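You operate a simulated robot arm through the tools that you are given. There is no shell and no other tool. Be economical: measure what you need, move in short steps, check, and stop when the job is done.

The job below is to be done with a simulated two-armed robot. You get a single attempt, and the scene is never put back.

Task
Hold the valve, pull out the black plunger and push in the yellow one from the drawer.
Fine: black plunger in the red reject tray, drawer shut again.

It is judged by the outcome, as a careful person would: the job done as asked, and still so three seconds after it is handed in. It fails if anything else is knocked over, pushed out of place, dropped, spilled or broken.

Robot
Two 6-joint arms with two-finger parallel grippers on one trunk, on a base that drives. Base frame: it is fixed to the floor where the robot stands at the start and does not move with it; the origin is under the middle of the robot, x ahead of it, y to its left, z up. Readings come in mm, degrees, newtons and seconds.
The left shoulder is at the start at [70, 166, 1445], the right one opposite. Places, roughly: red reject tray [500, -400, 900]; plungers drawer [500, 0, 700]. Payload 3.91 kg a hand.
Tool frame (each hand has its own): the origin (TCP) lies between the finger pads and is the grasp point; the fingertips stand 30 mm ahead of it; z points along the fingers, y is the line along which they close. Largest opening 110 mm; finger width 20, thickness 10; the body of the gripper, 48 by 112 mm, starts 55 mm behind the TCP.
Orientation is that of the tool frame in the base frame, as a unit quaternion [x, y, z, w]. With the fingers straight down and closing along the base's y, the tool's x points along the base's -x, its y along +y and its z along -z.

Tools
- The arms move only by the tool nudge_tool. It takes "left_steps", "right_steps" or both (then of equal length, played together; a hand with none holds still); each is a list of rows, each a list of 7 numbers: the shift along the tool's x, y, z in mm, then the turn, a rotation vector about the tool's x, y, z in degrees, then the finger opening in mm, from 0 to 110. In form: [[tx, ty, tz, ax, ay, az, claw], ...]. A call has 1 to 8 rows; each row is the pose to reach, as a shift and turn from the pose commanded when the call began, along the tool's axes at that moment. A row lasts 0.2 s, in which the tool goes at most 50 mm and 8.6 degrees; a call with a longer step from one row to the next is refused whole, and so is a gripper value outside its range. A pose out of reach is approached as far as the arm can. The call stops where the force on the tool passes 80 N (or 10 N more than at its start, if that is more) or the arm is blocked; 0.2 s more then pass. The fingers move at their own pace (about 108 mm/s each) and stop on an object; they squeeze with about 39 N. The grip force told is the motor's: it shows also when the fingers shut on nothing. Time passes only in rows, and 0.2 s behind the last, so rows that repeat a pose let the fingers close. The reply holds the time, the measured pose of the TCP, the force on the tool along the base axes, the opening and the grip force, in the units named above and with some noise.
- Cameras (640 x 400 px; columns grow to the right, rows downward): "scene" is now at [108.3, 10.4, 1633.4]; the picture's right is [0.17, -0.99, 0.00], its down [-0.90, -0.15, -0.41] and it looks along [0.41, 0.07, -0.91] (base axes); focal length 248 px, centre (320, 200). "left" rides on the left gripper at [77, -7, -114] in its tool frame; the picture's right is [0.09, 1.00, 0.00], its down [-0.80, 0.07, -0.59] and it looks along [-0.59, 0.05, 0.80] (tool axes); focal length 270 px, centre (320, 200). "right" rides on the right gripper at [77, 7, -114] in its tool frame; the picture's right is [-0.09, 1.00, 0.00], its down [-0.80, -0.07, -0.59] and it looks along [-0.59, -0.05, 0.80] (tool axes); focal length 270 px, centre (320, 200). There is no depth. A picture from a camera that has moved, and an enlarged one, comes with that camera's place and axes in the base frame and with its lens.
- capture(camera): a new picture of that camera. It takes no simulated time.
- raise_lower(by): slides the trunk up (or, below 0, down) by that many mm; the arms and the scene camera ride with it, the base frame stays. It gives what a move gives, with no picture.
- roll_base(legs): drives the robot by 1 to 6 legs, each [ahead, left, turn to the left] in mm, mm and degrees, along the robot's own axes; the way and the turn of a leg run together, so that a leg with both is an arc; at most 1500 mm and 180 degrees a leg. The arms and the cameras ride along, it lands a little off, and it stops where it bumps. It gives what a move gives.
- aim_head(pan, tilt): turns the head with the scene camera to pan (to the left, within 86 degrees either way) and tilt (down, from -29 to 69), counted from straight ahead of the robot. It gives what a move gives.
- zoom(camera, box): a new picture of the part [left, top, right, bottom] of that camera's present view, enlarged. It takes no simulated time.
- finish_job(): hands the job in; it is judged then, once.

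Go step by step. Nothing tells you exact positions but the pictures and the camera data: compare them with the known pose of the tool, close in by small moves and look again before you grip or let go. The budget is 120 turns and 88 pictures, counting those below and the enlarged ones. Unless the task says otherwise, let go and move clear before handing in, and close with one line.

The tools are called after "Call:" as a command line: name --argument value ..., lists and objects as JSON in quotes. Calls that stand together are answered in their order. nudge_tool: Moves the arms, as the interface text tells. Its arguments: {"type":"object","properties":{"left_steps":{"type":"array","items":{"type":"array","items":{"type":"number"}}},"right_steps":{"type":"array","items":{"type":"array","items":{"type":"number"}}}},"required":[]} The other tools are called the same way: raise_lower (by) slides the trunk up or down; roll_base (legs) drives the base; aim_head (pan, tilt) turns the head that bears the scene camera; capture (camera) takes a picture; zoom (camera, box) takes an enlarged picture of a part of a camera's view; finish_job () hands the job in.

At the start:

```text
t: 0.0
left_eef_pos: [664.3, 151.9, 1000.2]
left_ee_rot: [-0.001, 1.0, 0.0, 0.0]
left_ft_force: [0.1, 0.6, -0.4]
left_finger_gap: 109.7
left_grasp_force: 0.0
right_eef_pos: [557.1, -229.7, 1000.1]
right_ee_rot: [0.0, 1.0, 0.001, 0.0]
right_ft_force: [-0.4, -0.1, 0.5]
right_finger_gap: 110.1
right_grasp_force: 0.0
trunk travel left (down, up): [-940.0, 0.0]
robot x, y, heading: [-0.3, 1.6, 0.2]
head pan, tilt: [9.8, 65.6]
```

scene: 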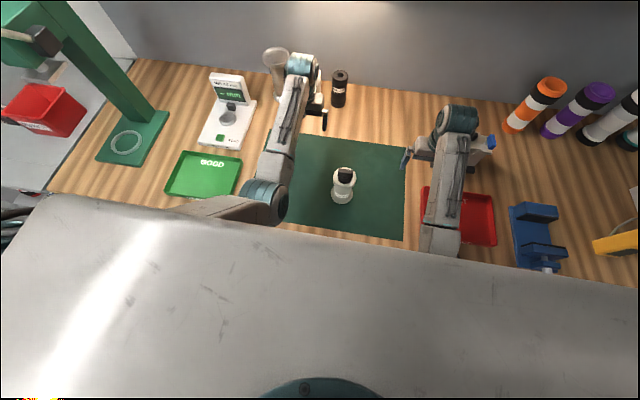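
right: 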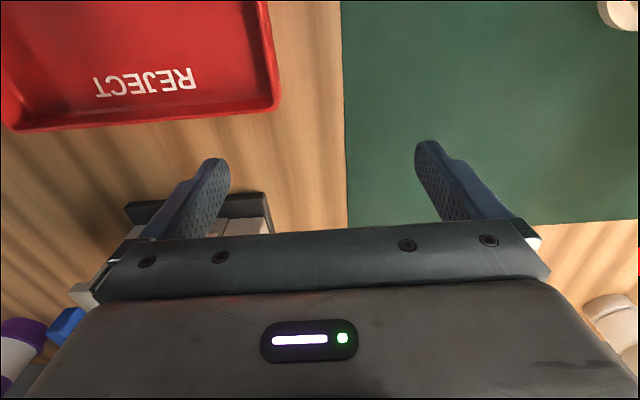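
left: 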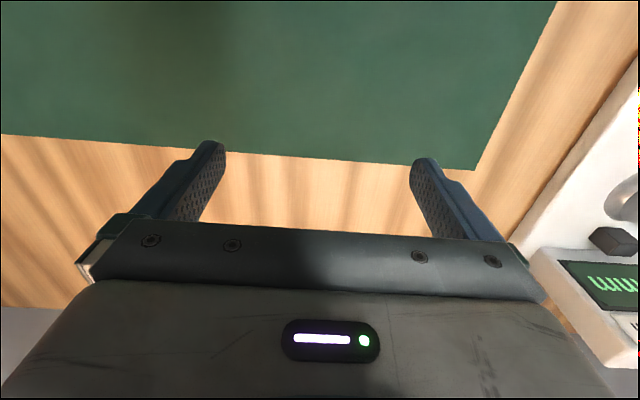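

I see a white valve with a black knob standing on the green mat near [590, -7], the reject tray on the right, and no drawer yet. I'll look closer.

Call:
zoom --camera "scene" --box '[260, 120, 420, 220]'

Call:
zoom --camera "scene" --box '[400, 60, 640, 280]'

Call:
aim_head --pan 0 --tilt 40

Call:
capture --camera "scene"

```text
4.00 times, centred on (340, 170) of scene
camera zoom: at [108.3, 10.4, 1633.4], right [0.17, -0.99, 0.0], down [-0.9, -0.15, -0.41], along [0.41, 0.07, -0.91], focal length 990 px, centre (240, 320)
```

zoom: 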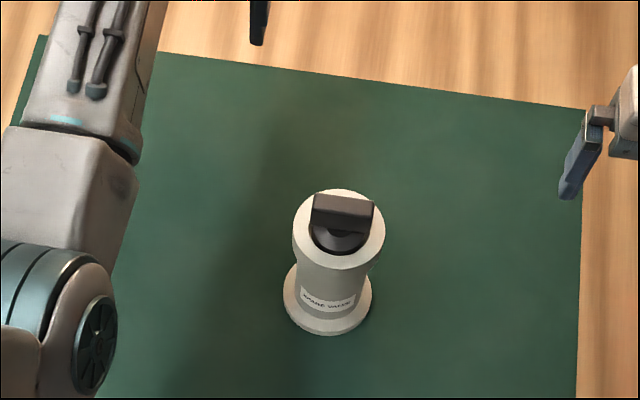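

```text
1.82 times, centred on (520, 170) of scene
camera zoom: at [108.3, 10.4, 1633.4], right [0.17, -0.99, 0.0], down [-0.9, -0.15, -0.41], along [0.41, 0.07, -0.91], focal length 450 px, centre (-44, 254)
```

zoom: 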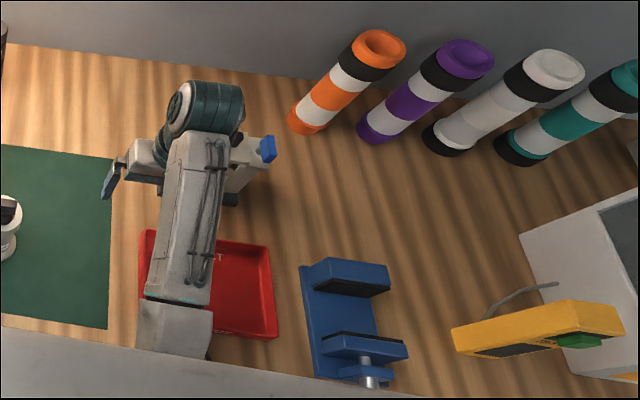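

```text
t: 0.9
left_eef_pos: [664.9, 151.9, 999.3]
left_ee_rot: [0.001, 1.0, 0.001, 0.0]
left_ft_force: [-0.6, -0.7, 0.1]
left_finger_gap: 110.2
left_grasp_force: 0.0
right_eef_pos: [556.5, -229.9, 1000.0]
right_ee_rot: [0.0, 1.0, 0.0, 0.0]
right_ft_force: [0.1, 0.1, 0.7]
right_finger_gap: 110.2
right_grasp_force: 0.1
trunk travel left (down, up): [-940.0, 0.0]
robot x, y, heading: [-0.3, -1.9, -0.1]
head pan, tilt: [0.0, 40.0]
```

```text
82 pictures are left
camera scene: at [134.2, 0.0, 1666.2], right [0.0, -1.0, 0.0], down [-0.64, 0.0, -0.77], along [0.77, 0.0, -0.64], focal length 248 px, centre (320, 200)
```

scene: 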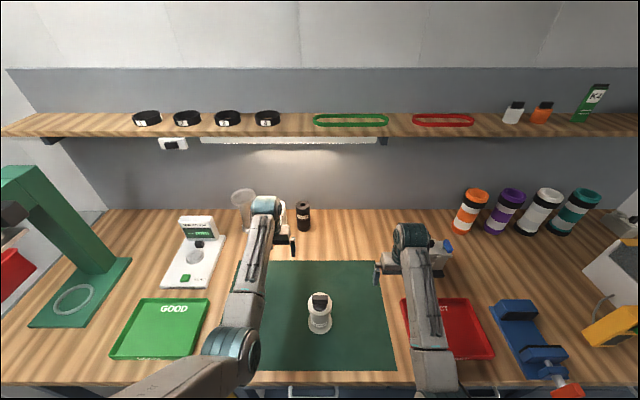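

The drawer fronts sit below the table edge (edge at x≈370). I'll back off a bit to look at the drawers.

Call:
roll_base --legs '[[-450, 0, 0]]'

Call:
aim_head --pan 0 --tilt 50

Call:
capture --camera "scene"

```text
t: 3.6
left_eef_pos: [218.0, 150.9, 999.5]
left_ee_rot: [0.002, 1.0, 0.0, -0.001]
left_ft_force: [0.2, -1.0, 0.1]
left_finger_gap: 110.0
left_grasp_force: 0.1
right_eef_pos: [107.7, -231.4, 998.7]
right_ee_rot: [0.002, 1.0, 0.001, 0.0]
right_ft_force: [-0.8, 0.0, 0.0]
right_finger_gap: 109.7
right_grasp_force: 0.1
trunk travel left (down, up): [-940.0, 0.0]
robot x, y, heading: [-449.8, 2.3, -0.0]
head pan, tilt: [0.0, 40.0]
```

```text
t: 4.3
left_eef_pos: [216.8, 150.7, 999.3]
left_ee_rot: [0.002, 1.0, 0.0, 0.001]
left_ft_force: [0.3, -0.1, 0.0]
left_finger_gap: 110.1
left_grasp_force: 0.1
right_eef_pos: [107.8, -232.3, 999.7]
right_ee_rot: [0.002, 1.0, -0.001, 0.0]
right_ft_force: [0.4, -0.1, -0.1]
right_finger_gap: 110.1
right_grasp_force: 0.1
trunk travel left (down, up): [-940.0, 0.0]
robot x, y, heading: [-448.8, 0.8, -0.5]
head pan, tilt: [0.0, 50.0]
```

```text
81 pictures are left
camera scene: at [-322.6, 0.3, 1652.2], right [0.0, -1.0, 0.0], down [-0.77, 0.0, -0.64], along [0.64, 0.0, -0.77], focal length 248 px, centre (320, 200)
```

scene: 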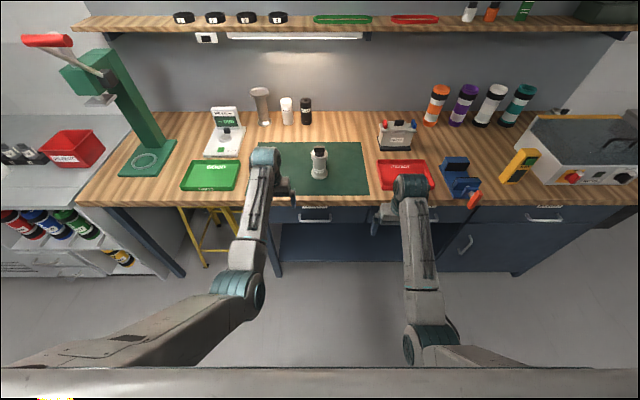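

Call:
zoom --camera "scene" --box '[260, 190, 420, 290]'

Call:
zoom --camera "scene" --box '[280, 130, 360, 180]'

```text
4.00 times, centred on (340, 240) of scene
camera zoom: at [-322.6, 0.3, 1652.2], right [0.0, -1.0, 0.0], down [-0.77, 0.0, -0.64], along [0.64, 0.0, -0.77], focal length 990 px, centre (240, 40)
```

zoom: 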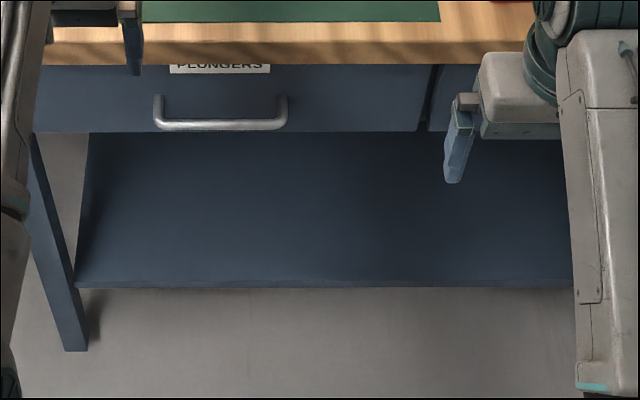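

```text
8.00 times, centred on (320, 155) of scene
camera zoom: at [-322.6, 0.3, 1652.2], right [0.0, -1.0, 0.0], down [-0.77, 0.0, -0.64], along [0.64, 0.0, -0.77], focal length 1980 px, centre (320, 560)
```

zoom: 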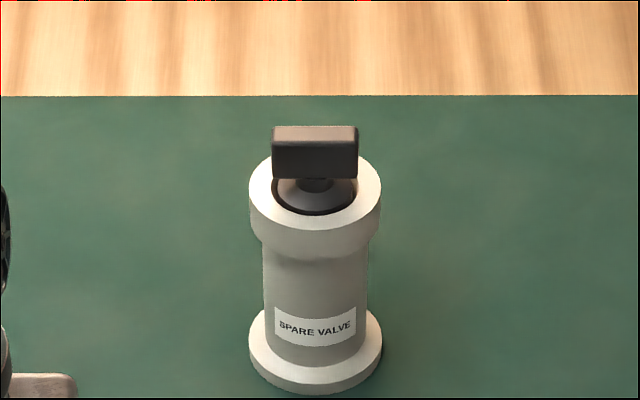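

By triangulating, the worktop is really near z≈870, its edge at x≈326, and the valve at about [473, 0], rising to z≈1025. The drawer handle is at about [290, 20, 770]. I'll turn the left hand, while it is clear, so it can approach the valve from the side.

Call:
nudge_tool --left_steps '[[0, 0, 0, 0, 0, -8.5, 110], [0, 0, 0, 0, 0, -17, 110], [0, 0, 0, 0, 0, -25.5, 110], [0, 0, 0, 0, 0, -34, 110], [0, 0, 0, 0, 0, -42.5, 110], [0, 0, 0, 0, 0, -51, 110], [0, 0, 0, 0, 0, -59.5, 110], [0, 0, 0, 0, 0, -68, 110]]'

Call:
nudge_tool --left_steps '[[0, 0, 0, 0, 0, -8, 110], [0, 0, 0, 0, 0, -16, 110], [0, 0, 0, 0, 0, -22, 110]]'

Call:
nudge_tool --left_steps '[[0, 0, 0, 0, 8.5, 0, 110], [0, 0, 0, 0, 17, 0, 110], [0, 0, 0, 0, 25.5, 0, 110], [0, 0, 0, 0, 34, 0, 110], [0, 0, 0, 0, 42.5, 0, 110], [0, 0, 0, 0, 51, 0, 110], [0, 0, 0, 0, 59.5, 0, 110], [0, 0, 0, 0, 68, 0, 110]]'

Call:
nudge_tool --left_steps '[[0, 0, 0, 0, 8, 0, 110], [0, 0, 0, 0, 16, 0, 110], [0, 0, 0, 0, 22, 0, 110]]'

Call:
capture --camera "scene"

```text
t: 6.1
left_eef_pos: [217.1, 150.2, 1000.3]
left_ee_rot: [-0.558, 0.83, 0.001, 0.0]
left_ft_force: [0.0, -0.6, 0.1]
left_finger_gap: 110.3
left_grasp_force: 0.0
right_eef_pos: [107.5, -231.8, 1000.3]
right_ee_rot: [0.002, 1.0, 0.0, 0.0]
right_ft_force: [0.1, 0.7, 0.3]
right_finger_gap: 110.0
right_grasp_force: 0.0
trunk travel left (down, up): [-940.0, 0.0]
robot x, y, heading: [-448.1, -1.0, -0.3]
head pan, tilt: [0.0, 50.0]
```

```text
t: 6.9
left_eef_pos: [215.7, 150.4, 999.9]
left_ee_rot: [-0.706, 0.708, -0.001, 0.0]
left_ft_force: [0.7, 0.2, -0.4]
left_finger_gap: 109.8
left_grasp_force: 0.0
right_eef_pos: [105.9, -231.4, 999.8]
right_ee_rot: [0.001, 1.0, 0.0, 0.0]
right_ft_force: [-0.3, 0.5, -0.2]
right_finger_gap: 110.2
right_grasp_force: 0.1
trunk travel left (down, up): [-940.0, 0.0]
robot x, y, heading: [-450.2, 2.6, -0.0]
head pan, tilt: [0.0, 50.0]
```

```text
t: 8.7
left_eef_pos: [216.1, 151.3, 1000.8]
left_ee_rot: [-0.585, 0.587, -0.396, -0.396]
left_ft_force: [0.2, 0.2, 0.9]
left_finger_gap: 110.1
left_grasp_force: 0.1
right_eef_pos: [108.2, -231.2, 999.6]
right_ee_rot: [0.002, 1.0, 0.0, 0.0]
right_ft_force: [-0.1, 0.3, 0.5]
right_finger_gap: 110.1
right_grasp_force: 0.1
trunk travel left (down, up): [-940.0, 0.0]
robot x, y, heading: [-446.4, 0.0, -0.2]
head pan, tilt: [0.0, 50.0]
```

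```text
t: 9.5
left_eef_pos: [217.8, 151.7, 999.7]
left_ee_rot: [0.499, -0.5, 0.5, 0.502]
left_ft_force: [-0.3, 0.4, 0.2]
left_finger_gap: 110.2
left_grasp_force: 0.0
right_eef_pos: [109.1, -232.0, 998.6]
right_ee_rot: [0.002, 1.0, 0.0, 0.0]
right_ft_force: [-1.1, -0.2, 0.6]
right_finger_gap: 109.8
right_grasp_force: 0.1
trunk travel left (down, up): [-940.0, 0.0]
robot x, y, heading: [-450.4, 2.6, -0.2]
head pan, tilt: [0.0, 50.0]
```

```text
78 pictures are left
camera scene: at [-321.9, -0.1, 1652.1], right [0.0, -1.0, 0.0], down [-0.77, 0.0, -0.64], along [0.64, 0.0, -0.77], focal length 248 px, centre (320, 200)
```

scene: 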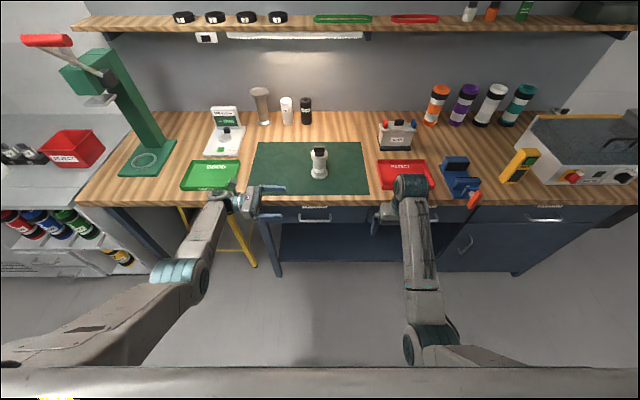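

Orientation is right and projections agree with my triangulation. Driving forward to working distance.

Call:
roll_base --legs '[[390, 0, 0]]'

Call:
aim_head --pan 0 --tilt 50

Call:
capture --camera "scene"

Call:
capture --camera "right"

Call:
capture --camera "left"

```text
t: 12.0
left_eef_pos: [603.7, 152.0, 1000.5]
left_ee_rot: [-0.499, 0.501, -0.5, -0.5]
left_ft_force: [0.0, -0.8, -0.2]
left_finger_gap: 110.0
left_grasp_force: 0.0
right_eef_pos: [496.8, -231.6, 999.5]
right_ee_rot: [0.0, 1.0, 0.0, 0.001]
right_ft_force: [-0.6, 0.2, 0.1]
right_finger_gap: 109.7
right_grasp_force: 0.1
trunk travel left (down, up): [-940.0, 0.0]
robot x, y, heading: [-58.4, -2.4, -0.2]
head pan, tilt: [0.0, 50.0]
```

```text
t: 12.6
left_eef_pos: [604.5, 152.3, 999.8]
left_ee_rot: [-0.5, 0.5, -0.5, -0.5]
left_ft_force: [-0.4, 1.1, 0.4]
left_finger_gap: 109.6
left_grasp_force: 0.1
right_eef_pos: [497.5, -230.7, 1000.9]
right_ee_rot: [0.0, 1.0, 0.001, 0.0]
right_ft_force: [0.2, -0.6, -0.3]
right_finger_gap: 110.1
right_grasp_force: 0.2
trunk travel left (down, up): [-940.0, 0.0]
robot x, y, heading: [-55.8, 1.0, -0.1]
head pan, tilt: [0.0, 50.0]
```

```text
77 pictures are left
camera scene: at [65.6, -0.1, 1652.2], right [0.0, -1.0, 0.0], down [-0.77, 0.0, -0.64], along [0.64, 0.0, -0.77], focal length 248 px, centre (320, 200)
```

scene: 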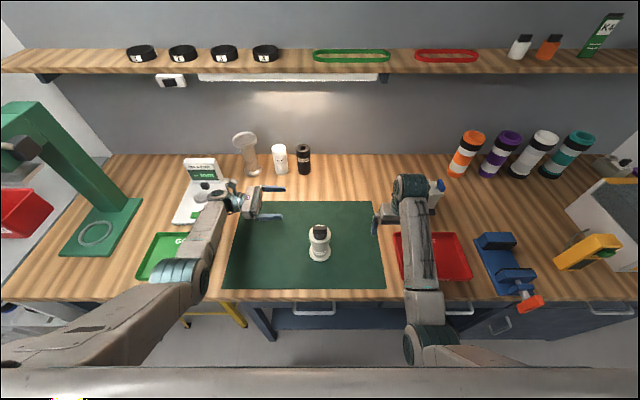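

```text
76 pictures are left
camera right: at [420.0, -223.6, 1114.4], right [0.09, 1.0, 0.0], down [0.8, -0.07, 0.59], along [0.59, -0.05, -0.8], focal length 270 px, centre (320, 200)
```

right: 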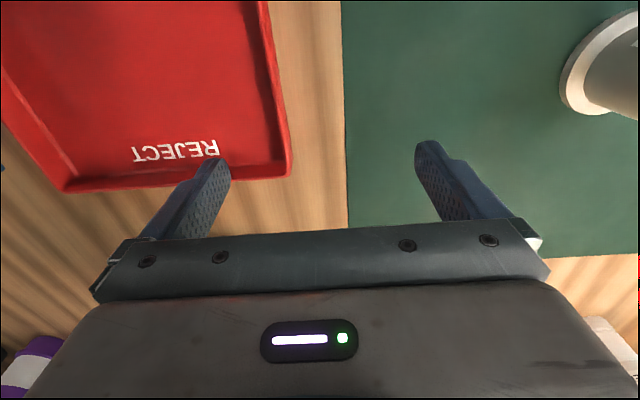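

```text
75 pictures are left
camera left: at [611.6, 265.0, 1077.6], right [-1.0, 0.0, 0.09], down [-0.07, 0.59, -0.8], along [-0.05, -0.8, -0.59], focal length 270 px, centre (320, 200)
```

left: 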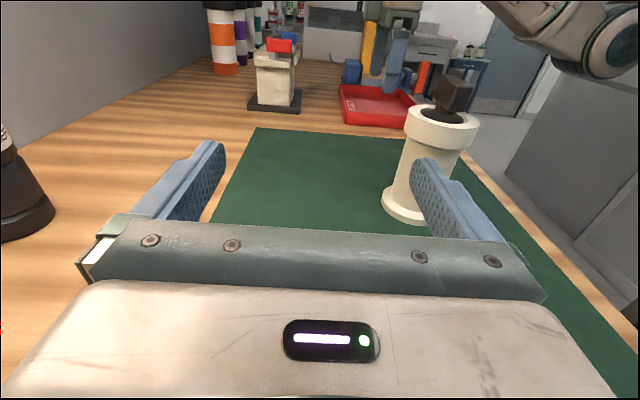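

The valve is at about x≈475, y≈0, with its body between the flange and rim around z≈930. I'll bring the left hand alongside it at that height, still clear.

Call:
nudge_tool --left_steps '[[0, 43, 10, 0, 0, 0, 110], [0, 86, 25, 0, 0, 0, 110], [0, 128, 40, 0, 0, 0, 110], [-35, 128, 40, 0, 0, 0, 110], [-68, 128, 40, 0, 0, 0, 110]]'

Call:
capture --camera "left"

Call:
capture --camera "scene"

```text
t: 13.8
left_eef_pos: [478.5, 113.6, 930.8]
left_ee_rot: [0.5, -0.5, 0.499, 0.501]
left_ft_force: [0.1, -0.5, -0.8]
left_finger_gap: 110.0
left_grasp_force: 0.0
right_eef_pos: [497.3, -230.7, 1000.2]
right_ee_rot: [0.0, 1.0, 0.0, -0.002]
right_ft_force: [-0.2, 0.5, 0.0]
right_finger_gap: 110.0
right_grasp_force: 0.1
trunk travel left (down, up): [-940.0, 0.0]
robot x, y, heading: [-58.7, -1.2, 0.3]
head pan, tilt: [0.0, 50.0]
```

```text
74 pictures are left
camera left: at [485.5, 225.9, 1008.1], right [-1.0, 0.0, 0.09], down [-0.07, 0.59, -0.8], along [-0.05, -0.8, -0.59], focal length 270 px, centre (320, 200)
```

left: 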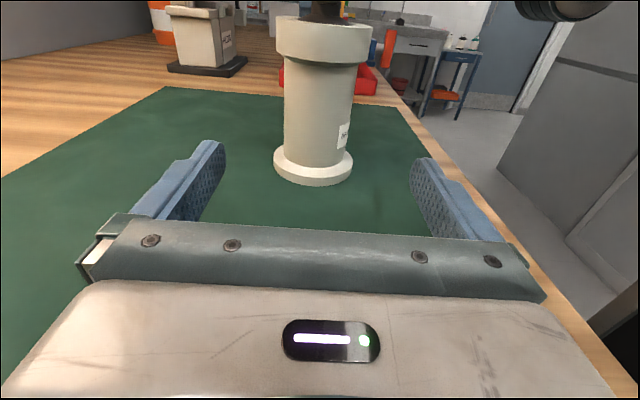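

```text
73 pictures are left
camera scene: at [68.2, 0.3, 1652.0], right [0.0, -1.0, 0.0], down [-0.77, 0.0, -0.64], along [0.64, 0.0, -0.77], focal length 248 px, centre (320, 200)
```

scene: 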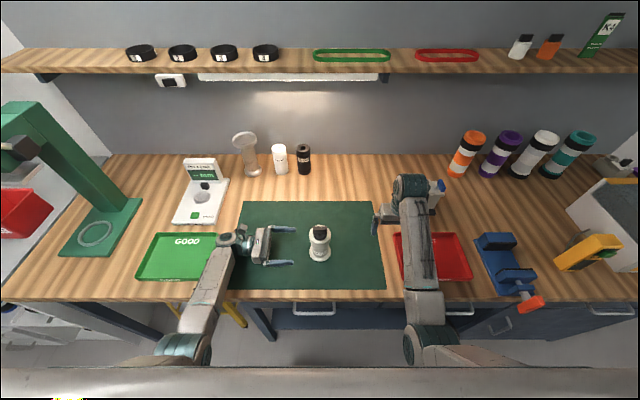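

The valve body lines up with the open fingers (x≈480). Advancing the left hand to straddle it.

Call:
nudge_tool --left_steps '[[0, 0, 40, 0, 0, 0, 110], [0, 0, 75, 0, 0, 0, 110], [0, 0, 108, 0, 0, 0, 110]]'

Call:
zoom --camera "scene" --box '[240, 190, 400, 290]'

Call:
capture --camera "left"

```text
t: 14.6
left_eef_pos: [476.4, 2.6, 931.3]
left_ee_rot: [-0.5, 0.501, -0.499, -0.5]
left_ft_force: [-0.2, -0.6, -0.2]
left_finger_gap: 109.8
left_grasp_force: 0.0
right_eef_pos: [496.9, -231.4, 999.1]
right_ee_rot: [0.0, 1.0, 0.001, 0.0]
right_ft_force: [0.5, 0.3, 0.7]
right_finger_gap: 110.1
right_grasp_force: 0.0
trunk travel left (down, up): [-940.0, 0.0]
robot x, y, heading: [-56.3, -0.9, -0.0]
head pan, tilt: [0.0, 50.0]
```

```text
4.00 times, centred on (320, 240) of scene
camera zoom: at [66.3, -1.0, 1652.2], right [0.0, -1.0, 0.0], down [-0.77, 0.0, -0.64], along [0.64, 0.0, -0.77], focal length 990 px, centre (320, 40)
```

zoom: 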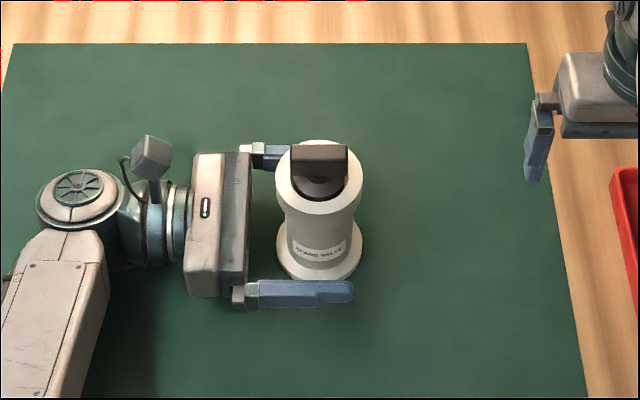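

```text
71 pictures are left
camera left: at [483.2, 116.5, 1009.0], right [-1.0, 0.0, 0.09], down [-0.07, 0.6, -0.8], along [-0.05, -0.8, -0.59], focal length 270 px, centre (320, 200)
```

left: 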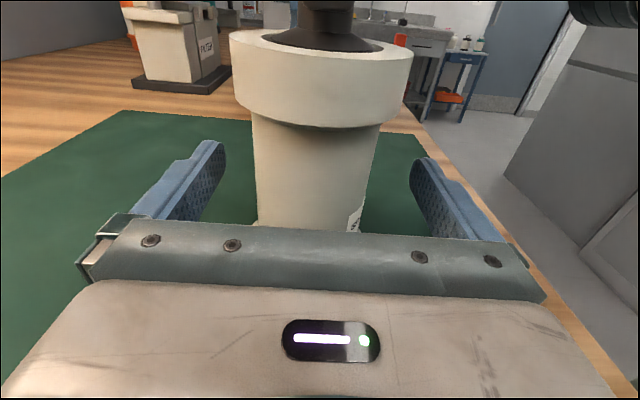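

Well centred; closing the left fingers on the body.

Call:
nudge_tool --left_steps '[[0, 0, 0, 0, 0, 0, 60], [0, 0, 0, 0, 0, 0, 30], [0, 0, 0, 0, 0, 0, 30]]'

Call:
zoom --camera "scene" --box '[240, 190, 400, 290]'

```text
t: 15.4
left_eef_pos: [476.2, 4.5, 930.4]
left_ee_rot: [-0.499, 0.5, -0.5, -0.5]
left_ft_force: [0.7, 1.4, 1.2]
left_finger_gap: 55.7
left_grasp_force: 39.1
right_eef_pos: [496.0, -231.8, 999.7]
right_ee_rot: [0.0, 1.0, 0.0, 0.0]
right_ft_force: [0.7, -0.6, 0.5]
right_finger_gap: 110.0
right_grasp_force: 0.0
trunk travel left (down, up): [-940.0, 0.0]
robot x, y, heading: [-59.2, -2.2, -0.1]
head pan, tilt: [0.0, 50.0]
```

```text
4.00 times, centred on (320, 240) of scene
camera zoom: at [67.0, 0.2, 1652.1], right [0.0, -1.0, 0.0], down [-0.77, 0.0, -0.64], along [0.64, 0.0, -0.77], focal length 990 px, centre (320, 40)
```

zoom: 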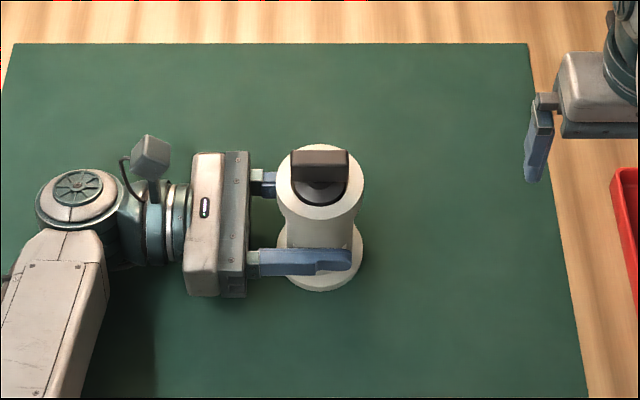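

Valve is held (gap 55.7 mm ≈ body). The tab is about 44 mm wide along y, ~13 mm thick along x, spanning z≈1000–1022. I'll raise and turn the right hand 90° so it grips the tab's faces.

Call:
nudge_tool --right_steps '[[0, 0, -20, 0, 0, -8.5, 110], [0, 0, -40, 0, 0, -17, 110], [0, 0, -60, 0, 0, -25.5, 110], [0, 0, -80, 0, 0, -34, 110], [0, 0, -100, 0, 0, -42.5, 110], [0, 0, -100, 0, 0, -51, 110], [0, 0, -100, 0, 0, -59.5, 110], [0, 0, -100, 0, 0, -68, 110]]'

Call:
nudge_tool --right_steps '[[0, 0, 0, 0, 0, -8, 90], [0, 0, 0, 0, 0, -16, 80], [0, 0, 0, 0, 0, -22, 80]]'

```text
t: 17.2
left_eef_pos: [474.6, 4.3, 931.7]
left_ee_rot: [0.5, -0.5, 0.5, 0.5]
left_ft_force: [1.8, 0.8, 0.9]
left_finger_gap: 55.7
left_grasp_force: 38.6
right_eef_pos: [529.3, -227.2, 1026.1]
right_ee_rot: [-0.56, 0.829, -0.002, 0.003]
right_ft_force: [-0.3, -0.4, 0.3]
right_finger_gap: 110.1
right_grasp_force: 0.1
right hand out of reach, approached as far as the arm can: row 1, 2, 3, 4, 5, 6, 7, 8
trunk travel left (down, up): [-940.0, 0.0]
robot x, y, heading: [-60.5, -4.0, 0.0]
head pan, tilt: [0.0, 50.0]
```

```text
t: 18.0
left_eef_pos: [475.4, 3.9, 930.7]
left_ee_rot: [-0.5, 0.5, -0.5, -0.5]
left_ft_force: [1.0, -0.1, 1.0]
left_finger_gap: 55.5
left_grasp_force: 38.5
right_eef_pos: [531.0, -226.4, 1025.0]
right_ee_rot: [0.707, -0.707, 0.001, -0.002]
right_ft_force: [0.1, 0.2, -0.3]
right_finger_gap: 79.9
right_grasp_force: 0.2
trunk travel left (down, up): [-940.0, 0.0]
robot x, y, heading: [-56.6, -2.4, -0.0]
head pan, tilt: [0.0, 50.0]
```

The right hand can't go higher close in (it seems limited by folding), so I need the robot farther back to get lifting room. I'll let go of the valve, retreat sideways, and back the base up about 190 mm.

Call:
nudge_tool --left_steps '[[0, 0, 0, 0, 0, 0, 110], [0, 0, 0, 0, 0, 0, 110], [0, 0, -40, 0, 0, 0, 110], [0, 0, -80, 0, 0, 0, 110], [0, 0, -108, 0, 0, 0, 110]]'

Call:
roll_base --legs '[[-190, 0, 0]]'

Call:
nudge_tool --left_steps '[[0, -45, 0, 0, 0, 0, 110], [0, -90, 0, 0, 0, 0, 110], [0, -135, 0, 0, 0, 0, 110], [0, -160, 0, 0, 0, 0, 110], [0, -188, 0, 0, 0, 0, 110]]'

Call:
capture --camera "scene"

Call:
capture --camera "left"

```text
t: 19.2
left_eef_pos: [475.9, 111.9, 932.4]
left_ee_rot: [0.5, -0.5, 0.5, 0.5]
left_ft_force: [0.2, -0.3, -0.4]
left_finger_gap: 109.9
left_grasp_force: 0.1
right_eef_pos: [529.8, -227.8, 1026.2]
right_ee_rot: [-0.707, 0.707, -0.002, 0.001]
right_ft_force: [-0.6, 0.3, 0.4]
right_finger_gap: 80.0
right_grasp_force: 0.0
trunk travel left (down, up): [-940.0, 0.0]
robot x, y, heading: [-60.2, 1.1, 0.1]
head pan, tilt: [0.0, 50.0]
```

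```text
t: 20.7
left_eef_pos: [287.7, 112.6, 930.8]
left_ee_rot: [0.5, -0.5, 0.498, 0.502]
left_ft_force: [0.2, -1.2, 0.0]
left_finger_gap: 109.9
left_grasp_force: 0.1
right_eef_pos: [342.7, -228.1, 1023.3]
right_ee_rot: [-0.707, 0.707, 0.0, 0.001]
right_ft_force: [0.6, 0.1, -0.2]
right_finger_gap: 79.8
right_grasp_force: 0.0
trunk travel left (down, up): [-940.0, 0.0]
robot x, y, heading: [-250.9, -2.3, -0.3]
head pan, tilt: [0.0, 50.0]
```

```text
t: 21.9
left_eef_pos: [413.7, 107.6, 959.5]
left_ee_rot: [0.501, -0.5, 0.5, 0.5]
left_ft_force: [-0.1, -0.4, -0.3]
left_finger_gap: 110.1
left_grasp_force: 0.1
left hand out of reach, approached as far as the arm can: row 3, 4, 5
right_eef_pos: [340.2, -226.4, 1024.3]
right_ee_rot: [-0.707, 0.707, -0.001, 0.0]
right_ft_force: [-0.6, -0.4, -0.9]
right_finger_gap: 80.3
right_grasp_force: 0.1
trunk travel left (down, up): [-940.0, 0.0]
robot x, y, heading: [-250.2, 0.6, 0.0]
head pan, tilt: [0.0, 50.0]
```

```text
69 pictures are left
camera scene: at [-122.7, -0.4, 1651.9], right [0.0, -1.0, 0.0], down [-0.77, 0.0, -0.64], along [0.64, 0.0, -0.77], focal length 248 px, centre (320, 200)
```

scene: 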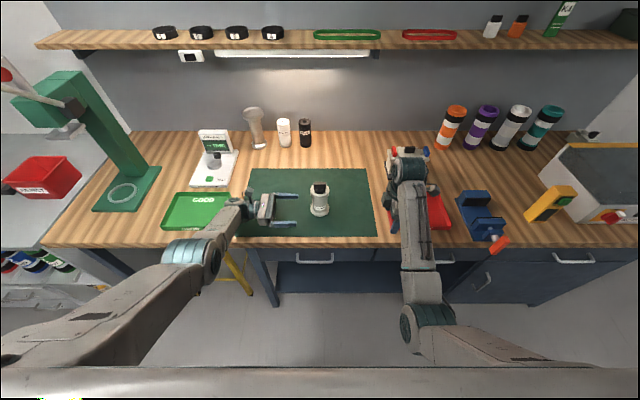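

```text
68 pictures are left
camera left: at [421.4, 221.7, 1036.6], right [-1.0, 0.0, 0.09], down [-0.07, 0.59, -0.8], along [-0.05, -0.8, -0.59], focal length 270 px, centre (320, 200)
```

left: 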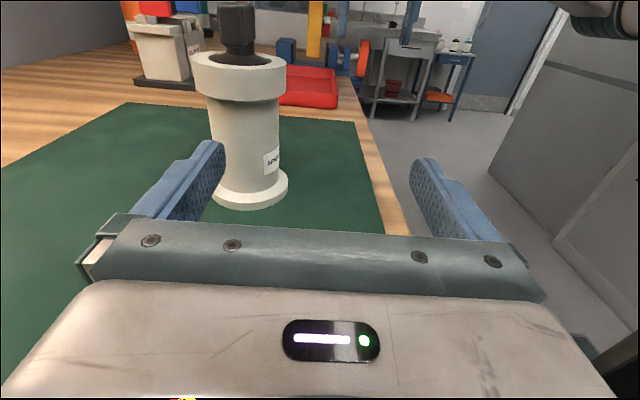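

The left hand now is at its outer limit. Lowering the trunk 200 mm with the robot back should suit both arms, so I'll back clear of the table first, lower, then lift the hands.

Call:
roll_base --legs '[[-250, 0, 0]]'

Call:
raise_lower --by -200

Call:
nudge_tool --left_steps '[[40, 0, 0, 0, 0, 0, 110], [80, 0, 0, 0, 0, 0, 110], [120, 0, 0, 0, 0, 0, 110], [160, 0, 0, 0, 0, 0, 110], [185, 0, 0, 0, 0, 0, 110], [185, 0, 0, 0, 0, 0, 110], [185, 0, 0, 0, 0, 0, 110], [185, 0, 0, 0, 0, 0, 110]]' --right_steps '[[0, -30, 0, 0, 0, 0, 80], [0, -60, -30, 0, 0, 0, 80], [0, -90, -60, 0, 0, 0, 80], [0, -100, -100, 0, 0, 0, 80], [0, -100, -140, 0, 0, 0, 80], [0, -100, -180, 0, 0, 0, 80], [0, -100, -220, 0, 0, 0, 80], [0, -100, -260, 0, 0, 0, 80]]'

```text
t: 23.8
left_eef_pos: [163.7, 108.1, 959.2]
left_ee_rot: [0.501, -0.499, 0.499, 0.501]
left_ft_force: [-0.2, -0.3, -0.5]
left_finger_gap: 109.9
left_grasp_force: 0.1
right_eef_pos: [90.8, -225.6, 1024.0]
right_ee_rot: [-0.706, 0.708, 0.0, 0.001]
right_ft_force: [-0.7, -0.4, -0.1]
right_finger_gap: 80.0
right_grasp_force: 0.1
trunk travel left (down, up): [-940.0, 0.0]
robot x, y, heading: [-505.5, -0.3, -0.1]
head pan, tilt: [0.0, 50.0]
```

```text
t: 25.9
left_eef_pos: [161.8, 107.6, 761.0]
left_ee_rot: [0.5, -0.5, 0.5, 0.5]
left_ft_force: [0.3, -0.2, -0.6]
left_finger_gap: 110.1
left_grasp_force: 0.1
right_eef_pos: [87.8, -226.9, 825.3]
right_ee_rot: [0.707, -0.707, 0.001, -0.002]
right_ft_force: [-0.1, 1.0, -0.7]
right_finger_gap: 80.0
right_grasp_force: 0.0
trunk travel left (down, up): [-740.0, 200.0]
robot x, y, heading: [-502.2, 2.2, -0.2]
head pan, tilt: [0.0, 50.0]
```

```text
t: 27.7
left_eef_pos: [160.6, 109.6, 944.3]
left_ee_rot: [-0.499, 0.501, -0.499, -0.501]
left_ft_force: [0.0, 0.6, -0.5]
left_finger_gap: 110.1
left_grasp_force: 0.0
right_eef_pos: [281.3, -225.6, 1034.1]
right_ee_rot: [0.707, -0.707, 0.0, 0.0]
right_ft_force: [0.0, 0.3, 0.3]
right_finger_gap: 79.8
right_grasp_force: 0.0
right hand out of reach, approached as far as the arm can: row 4, 5, 6, 7, 8
trunk travel left (down, up): [-740.0, 200.0]
robot x, y, heading: [-501.8, -0.1, -0.1]
head pan, tilt: [0.0, 50.0]
```

With the tool straight down, the right wrist limits height, so I'll instead grip the tab horizontally from the right (mirror of the left hand), closing on its flat faces. Turning the right hand in free air now.

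Call:
nudge_tool --right_steps '[[0, 0, 20, 0, 0, 8.5, 80], [0, 0, 40, 0, 0, 17, 80], [0, 0, 60, 0, 0, 25.5, 80], [0, 0, 80, 0, 0, 34, 80], [0, 0, 80, 0, 0, 42.5, 80], [0, 0, 80, 0, 0, 51, 80], [0, 0, 80, 0, 0, 59.5, 80], [0, 0, 80, 0, 0, 68, 80]]'

Call:
nudge_tool --right_steps '[[0, 0, 0, 0, 0, 8, 80], [0, 0, 0, 0, 0, 16, 80], [0, 0, 0, 0, 0, 22, 80]]'

Call:
nudge_tool --right_steps '[[0, 0, 0, -4.9, 4.9, 4.9, 80], [0, 0, 0, -9.8, 9.8, 9.8, 80], [0, 0, 0, -14.7, 14.7, 14.7, 80], [0, 0, 0, -19.6, 19.6, 19.6, 80], [0, 0, 0, -24.5, 24.5, 24.5, 80], [0, 0, 0, -29.4, 29.4, 29.4, 80], [0, 0, 0, -34.3, 34.3, 34.3, 80], [0, 0, 0, -39.2, 39.2, 39.2, 80]]'

Call:
nudge_tool --right_steps '[[0, 0, 0, -4.4, 4.4, 4.4, 80], [0, 0, 0, -8.8, 8.8, 8.8, 80], [0, 0, 0, -13.2, 13.2, 13.2, 80], [0, 0, 0, -17.6, 17.6, 17.6, 80], [0, 0, 0, -22, 22, 22, 80], [0, 0, 0, -26.4, 26.4, 26.4, 80], [0, 0, 0, -30.08, 30.08, 30.08, 80]]'

Call:
capture --camera "scene"

```text
t: 29.5
left_eef_pos: [161.2, 108.7, 942.8]
left_ee_rot: [-0.5, 0.5, -0.5, -0.5]
left_ft_force: [0.3, 0.7, 0.2]
left_finger_gap: 110.1
left_grasp_force: 0.1
right_eef_pos: [282.5, -226.2, 953.2]
right_ee_rot: [-0.189, 0.982, -0.001, 0.002]
right_ft_force: [-0.1, -0.7, 0.1]
right_finger_gap: 80.1
right_grasp_force: 0.2
trunk travel left (down, up): [-740.0, 200.0]
robot x, y, heading: [-505.5, 0.2, 0.1]
head pan, tilt: [0.0, 50.0]
```

```text
t: 30.3
left_eef_pos: [160.7, 107.7, 944.3]
left_ee_rot: [-0.5, 0.5, -0.5, -0.499]
left_ft_force: [-0.1, -0.2, 0.5]
left_finger_gap: 109.8
left_grasp_force: 0.1
right_eef_pos: [283.1, -225.2, 952.4]
right_ee_rot: [0.002, 1.0, 0.0, 0.001]
right_ft_force: [0.4, 0.6, 0.1]
right_finger_gap: 80.0
right_grasp_force: 0.0
trunk travel left (down, up): [-740.0, 200.0]
robot x, y, heading: [-501.8, -0.9, -0.0]
head pan, tilt: [0.0, 50.0]
```

```text
t: 32.1
left_eef_pos: [160.7, 107.7, 944.2]
left_ee_rot: [-0.5, 0.501, -0.499, -0.5]
left_ft_force: [-0.5, 0.2, -0.1]
left_finger_gap: 110.0
left_grasp_force: 0.0
right_eef_pos: [237.8, -216.2, 961.3]
right_ee_rot: [0.323, 0.829, 0.324, -0.322]
right_ft_force: [0.3, -0.5, -0.3]
right_finger_gap: 80.1
right_grasp_force: 0.1
right hand out of reach, approached as far as the arm can: row 4, 5, 6, 7, 8
trunk travel left (down, up): [-740.0, 200.0]
robot x, y, heading: [-501.3, -2.8, -0.2]
head pan, tilt: [0.0, 50.0]
```

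```text
t: 33.7
left_eef_pos: [161.5, 109.2, 943.4]
left_ee_rot: [-0.499, 0.501, -0.499, -0.501]
left_ft_force: [0.3, -0.2, -0.8]
left_finger_gap: 109.8
left_grasp_force: 0.1
right_eef_pos: [238.6, -218.1, 961.4]
right_ee_rot: [0.5, 0.499, 0.502, -0.499]
right_ft_force: [-0.4, 0.5, 0.4]
right_finger_gap: 79.6
right_grasp_force: 0.1
trunk travel left (down, up): [-740.0, 200.0]
robot x, y, heading: [-505.4, 0.7, -0.3]
head pan, tilt: [0.0, 50.0]
```

```text
67 pictures are left
camera scene: at [-376.0, -0.3, 1452.2], right [0.0, -1.0, 0.0], down [-0.77, 0.0, -0.64], along [0.64, 0.0, -0.77], focal length 248 px, centre (320, 200)
```

scene: 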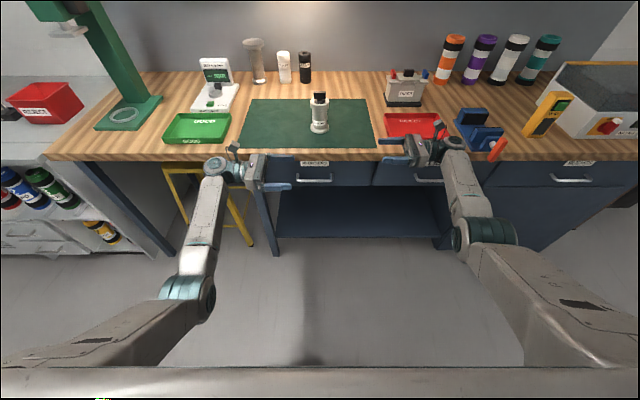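

Both hands are now horizontal, facing each other. I'll raise the right to z≈1010, pull it back slightly, and drive 300 mm forward.

Call:
nudge_tool --right_steps '[[25, -30, 0, 0, 0, 0, 80], [50, -60, 0, 0, 0, 0, 80]]'

Call:
roll_base --legs '[[300, 0, 0]]'

Call:
capture --camera "left"

Call:
capture --camera "right"

Call:
capture --camera "scene"

```text
t: 34.3
left_eef_pos: [160.3, 108.7, 943.8]
left_ee_rot: [-0.499, 0.501, -0.5, -0.5]
left_ft_force: [-0.2, -0.2, 0.2]
left_finger_gap: 110.4
left_grasp_force: 0.0
right_eef_pos: [176.4, -217.5, 1010.9]
right_ee_rot: [0.498, 0.501, 0.501, -0.499]
right_ft_force: [-0.1, -0.2, 0.7]
right_finger_gap: 80.0
right_grasp_force: 0.1
trunk travel left (down, up): [-740.0, 200.0]
robot x, y, heading: [-502.5, -3.5, 0.1]
head pan, tilt: [0.0, 50.0]
```

```text
t: 36.4
left_eef_pos: [458.5, 109.5, 944.4]
left_ee_rot: [-0.499, 0.501, -0.499, -0.501]
left_ft_force: [0.4, -0.2, 0.4]
left_finger_gap: 109.9
left_grasp_force: 0.0
right_eef_pos: [476.8, -216.7, 1011.2]
right_ee_rot: [0.499, 0.501, 0.501, -0.499]
right_ft_force: [0.1, 0.4, 0.2]
right_finger_gap: 79.8
right_grasp_force: 0.1
trunk travel left (down, up): [-740.0, 200.0]
robot x, y, heading: [-206.0, 1.9, 0.1]
head pan, tilt: [0.0, 50.0]
```

```text
66 pictures are left
camera left: at [466.2, 222.7, 1021.8], right [-1.0, 0.0, 0.09], down [-0.07, 0.59, -0.8], along [-0.05, -0.8, -0.59], focal length 270 px, centre (320, 200)
```

left: 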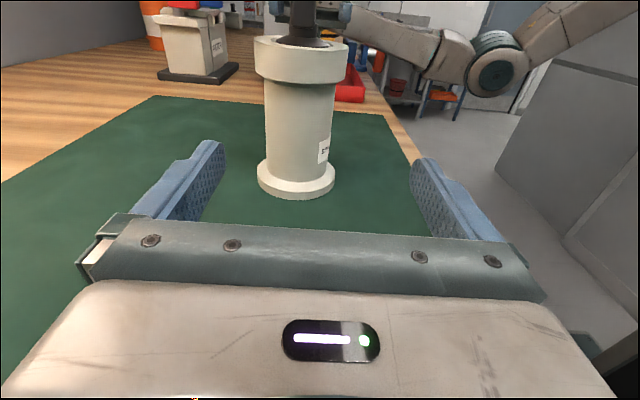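

```text
65 pictures are left
camera right: at [483.4, -330.7, 1087.8], right [1.0, 0.0, -0.08], down [-0.07, -0.59, -0.8], along [-0.05, 0.8, -0.59], focal length 270 px, centre (320, 200)
```

right: 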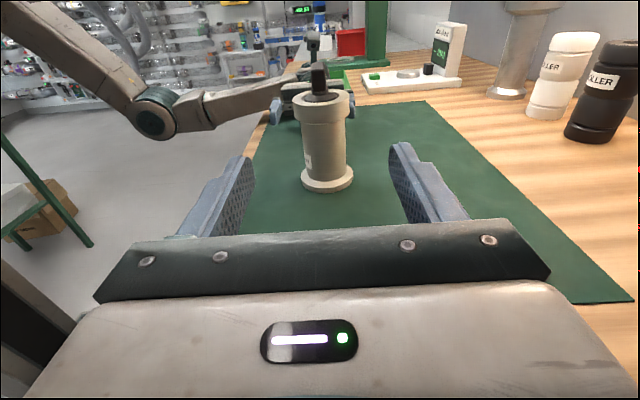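

```text
64 pictures are left
camera scene: at [-78.4, 0.1, 1452.2], right [0.0, -1.0, 0.0], down [-0.77, 0.0, -0.64], along [0.64, 0.0, -0.77], focal length 248 px, centre (320, 200)
```

scene: 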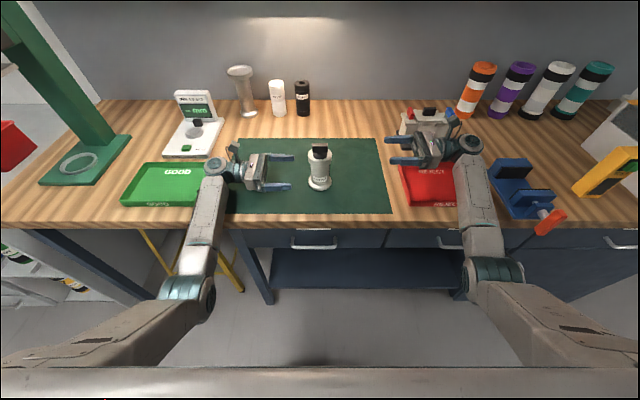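

Tab seen at x≈476, z≈1012 from the right camera. Regripping the valve body with the left hand.

Call:
nudge_tool --left_steps '[[-13, -18, 0, 0, 0, 0, 110], [-13, -18, 40, 0, 0, 0, 110], [-13, -18, 75, 0, 0, 0, 110], [-13, -18, 106, 0, 0, 0, 110], [-13, -18, 106, 0, 0, 0, 60], [-13, -18, 106, 0, 0, 0, 30], [-13, -18, 106, 0, 0, 0, 30]]'

Call:
zoom --camera "scene" --box '[240, 130, 400, 230]'

Call:
zoom --camera "right" --box '[240, 30, 400, 130]'

```text
t: 38.0
left_eef_pos: [476.9, 2.2, 931.1]
left_ee_rot: [0.5, -0.499, 0.501, 0.5]
left_ft_force: [0.0, -1.9, 0.4]
left_finger_gap: 55.7
left_grasp_force: 39.2
right_eef_pos: [477.3, -217.6, 1010.4]
right_ee_rot: [0.5, 0.5, 0.501, -0.499]
right_ft_force: [0.5, -0.8, -0.1]
right_finger_gap: 79.7
right_grasp_force: 0.0
trunk travel left (down, up): [-740.0, 200.0]
robot x, y, heading: [-208.4, 1.8, -0.0]
head pan, tilt: [0.0, 50.0]
```

```text
4.00 times, centred on (320, 180) of scene
camera zoom: at [-77.5, -0.4, 1452.1], right [0.0, -1.0, 0.0], down [-0.77, 0.0, -0.64], along [0.64, 0.0, -0.77], focal length 990 px, centre (320, 280)
```

zoom: 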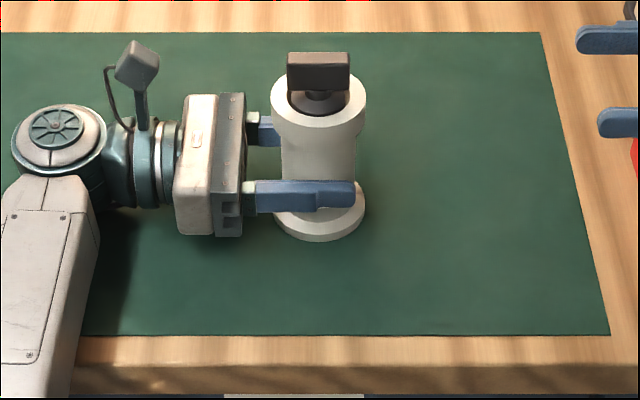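

```text
4.00 times, centred on (320, 80) of right
camera zoom: at [483.9, -331.3, 1087.2], right [1.0, 0.0, -0.09], down [-0.07, -0.59, -0.8], along [-0.05, 0.8, -0.59], focal length 1081 px, centre (320, 680)
```

zoom: 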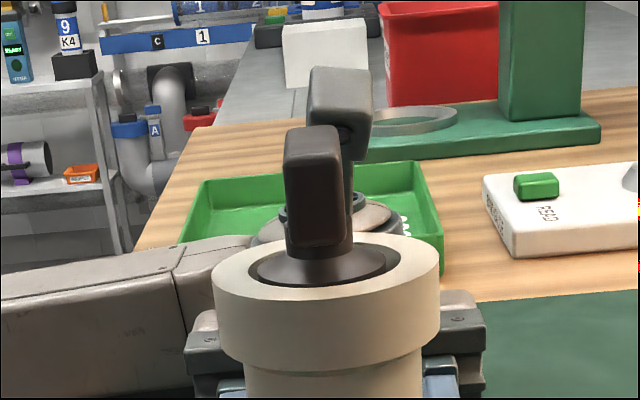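

Valve is held again. The tab spans about z 1004–1030, so I move the right hand in at z≈1017 with the tab between its fingers.

Call:
nudge_tool --right_steps '[[7, 0, 40, 0, 0, 0, 70], [7, 0, 85, 0, 0, 0, 70], [7, 0, 130, 0, 0, 0, 70], [7, 0, 170, 0, 0, 0, 70]]'

Call:
zoom --camera "right" --box '[160, 20, 480, 220]'

Call:
zoom --camera "scene" --box '[240, 130, 400, 230]'

```text
t: 39.0
left_eef_pos: [477.8, 4.7, 930.4]
left_ee_rot: [0.499, -0.5, 0.5, 0.501]
left_ft_force: [-1.9, -0.8, -0.1]
left_finger_gap: 55.6
left_grasp_force: 39.1
right_eef_pos: [476.4, -46.8, 1017.3]
right_ee_rot: [0.499, 0.501, 0.501, -0.498]
right_ft_force: [-0.3, -0.4, 0.2]
right_finger_gap: 70.1
right_grasp_force: 0.0
trunk travel left (down, up): [-740.0, 200.0]
robot x, y, heading: [-204.8, -1.4, -0.2]
head pan, tilt: [0.0, 50.0]
```

```text
2.00 times, centred on (320, 120) of right
camera zoom: at [483.4, -159.8, 1094.2], right [1.0, 0.0, -0.08], down [-0.07, -0.6, -0.8], along [-0.05, 0.8, -0.59], focal length 541 px, centre (320, 360)
```

zoom: 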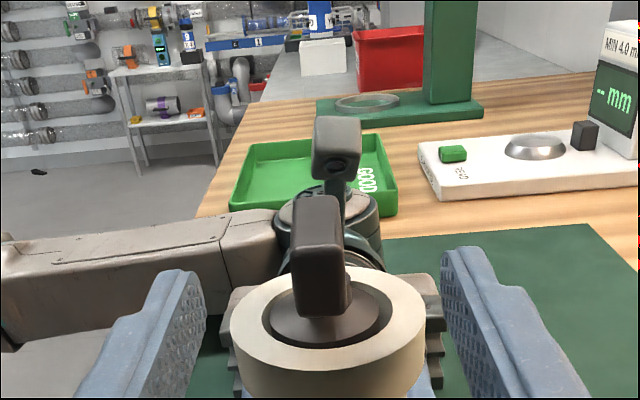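

```text
4.00 times, centred on (320, 180) of scene
camera zoom: at [-77.7, 0.6, 1452.1], right [0.0, -1.0, 0.0], down [-0.77, 0.0, -0.64], along [0.64, 0.0, -0.77], focal length 990 px, centre (320, 280)
```

zoom: 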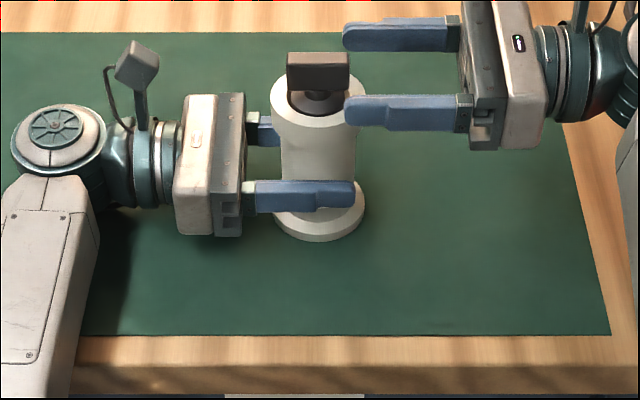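

Nicely centred. Advancing and closing on the tab.

Call:
nudge_tool --right_steps '[[0, 0, 22, 0, 0, 0, 70], [0, 0, 42, 0, 0, 0, 70], [0, 0, 42, 0, 0, 0, 30], [0, 0, 42, 0, 0, 0, 0], [0, 0, 42, 0, 0, 0, 0]]'

Call:
zoom --camera "right" --box '[160, 20, 480, 220]'

Call:
zoom --camera "scene" --box '[240, 130, 400, 230]'

```text
t: 40.2
left_eef_pos: [478.7, 2.6, 931.2]
left_ee_rot: [0.5, -0.5, 0.5, 0.5]
left_ft_force: [-0.6, -0.8, 0.0]
left_finger_gap: 55.4
left_grasp_force: 39.0
right_eef_pos: [477.2, -6.5, 1017.2]
right_ee_rot: [0.499, 0.501, 0.501, -0.499]
right_ft_force: [0.5, 0.6, -0.5]
right_finger_gap: 15.3
right_grasp_force: 39.2
trunk travel left (down, up): [-740.0, 200.0]
robot x, y, heading: [-202.5, -4.0, 0.2]
head pan, tilt: [0.0, 50.0]
```

```text
2.00 times, centred on (320, 120) of right
camera zoom: at [484.0, -118.7, 1094.2], right [1.0, 0.0, -0.09], down [-0.07, -0.59, -0.8], along [-0.05, 0.8, -0.59], focal length 541 px, centre (320, 360)
```

zoom: 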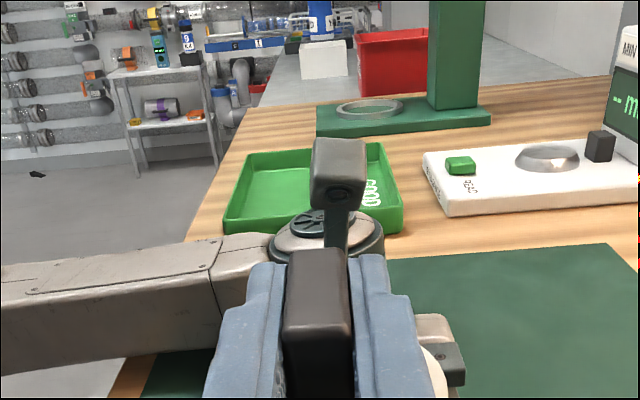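

```text
4.00 times, centred on (320, 180) of scene
camera zoom: at [-77.5, -0.1, 1452.1], right [0.0, -1.0, 0.0], down [-0.77, 0.0, -0.64], along [0.64, 0.0, -0.77], focal length 990 px, centre (320, 280)
```

zoom: 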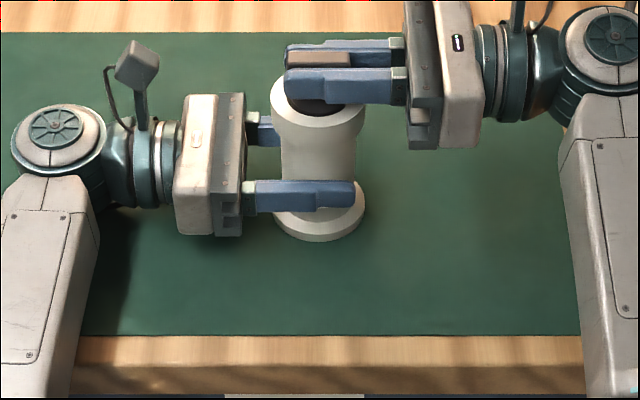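

Tab gripped (15 mm, 39 N). Pulling straight up in small steps.

Call:
nudge_tool --right_steps '[[4, 0, 0, 0, 0, 0, 0], [8, 0, 0, 0, 0, 0, 0], [14, 0, 0, 0, 0, 0, 0], [20, 0, 0, 0, 0, 0, 0]]'

Call:
zoom --camera "scene" --box '[240, 130, 400, 230]'

```text
t: 41.2
left_eef_pos: [477.8, 3.3, 930.4]
left_ee_rot: [0.499, -0.5, 0.5, 0.501]
left_ft_force: [1.4, -0.4, 0.3]
left_finger_gap: 55.8
left_grasp_force: 39.1
right_eef_pos: [477.0, -3.9, 1038.3]
right_ee_rot: [0.499, 0.501, 0.501, -0.5]
right_ft_force: [1.0, -0.2, -1.2]
right_finger_gap: 15.4
right_grasp_force: 38.9
trunk travel left (down, up): [-740.0, 200.0]
robot x, y, heading: [-201.9, 2.2, 0.0]
head pan, tilt: [0.0, 50.0]
```

```text
4.00 times, centred on (320, 180) of scene
camera zoom: at [-77.4, 0.1, 1452.2], right [0.0, -1.0, 0.0], down [-0.77, 0.0, -0.64], along [0.64, 0.0, -0.77], focal length 990 px, centre (320, 280)
```

zoom: 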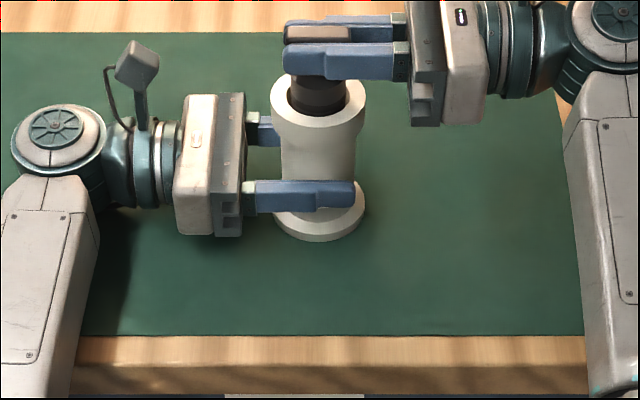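

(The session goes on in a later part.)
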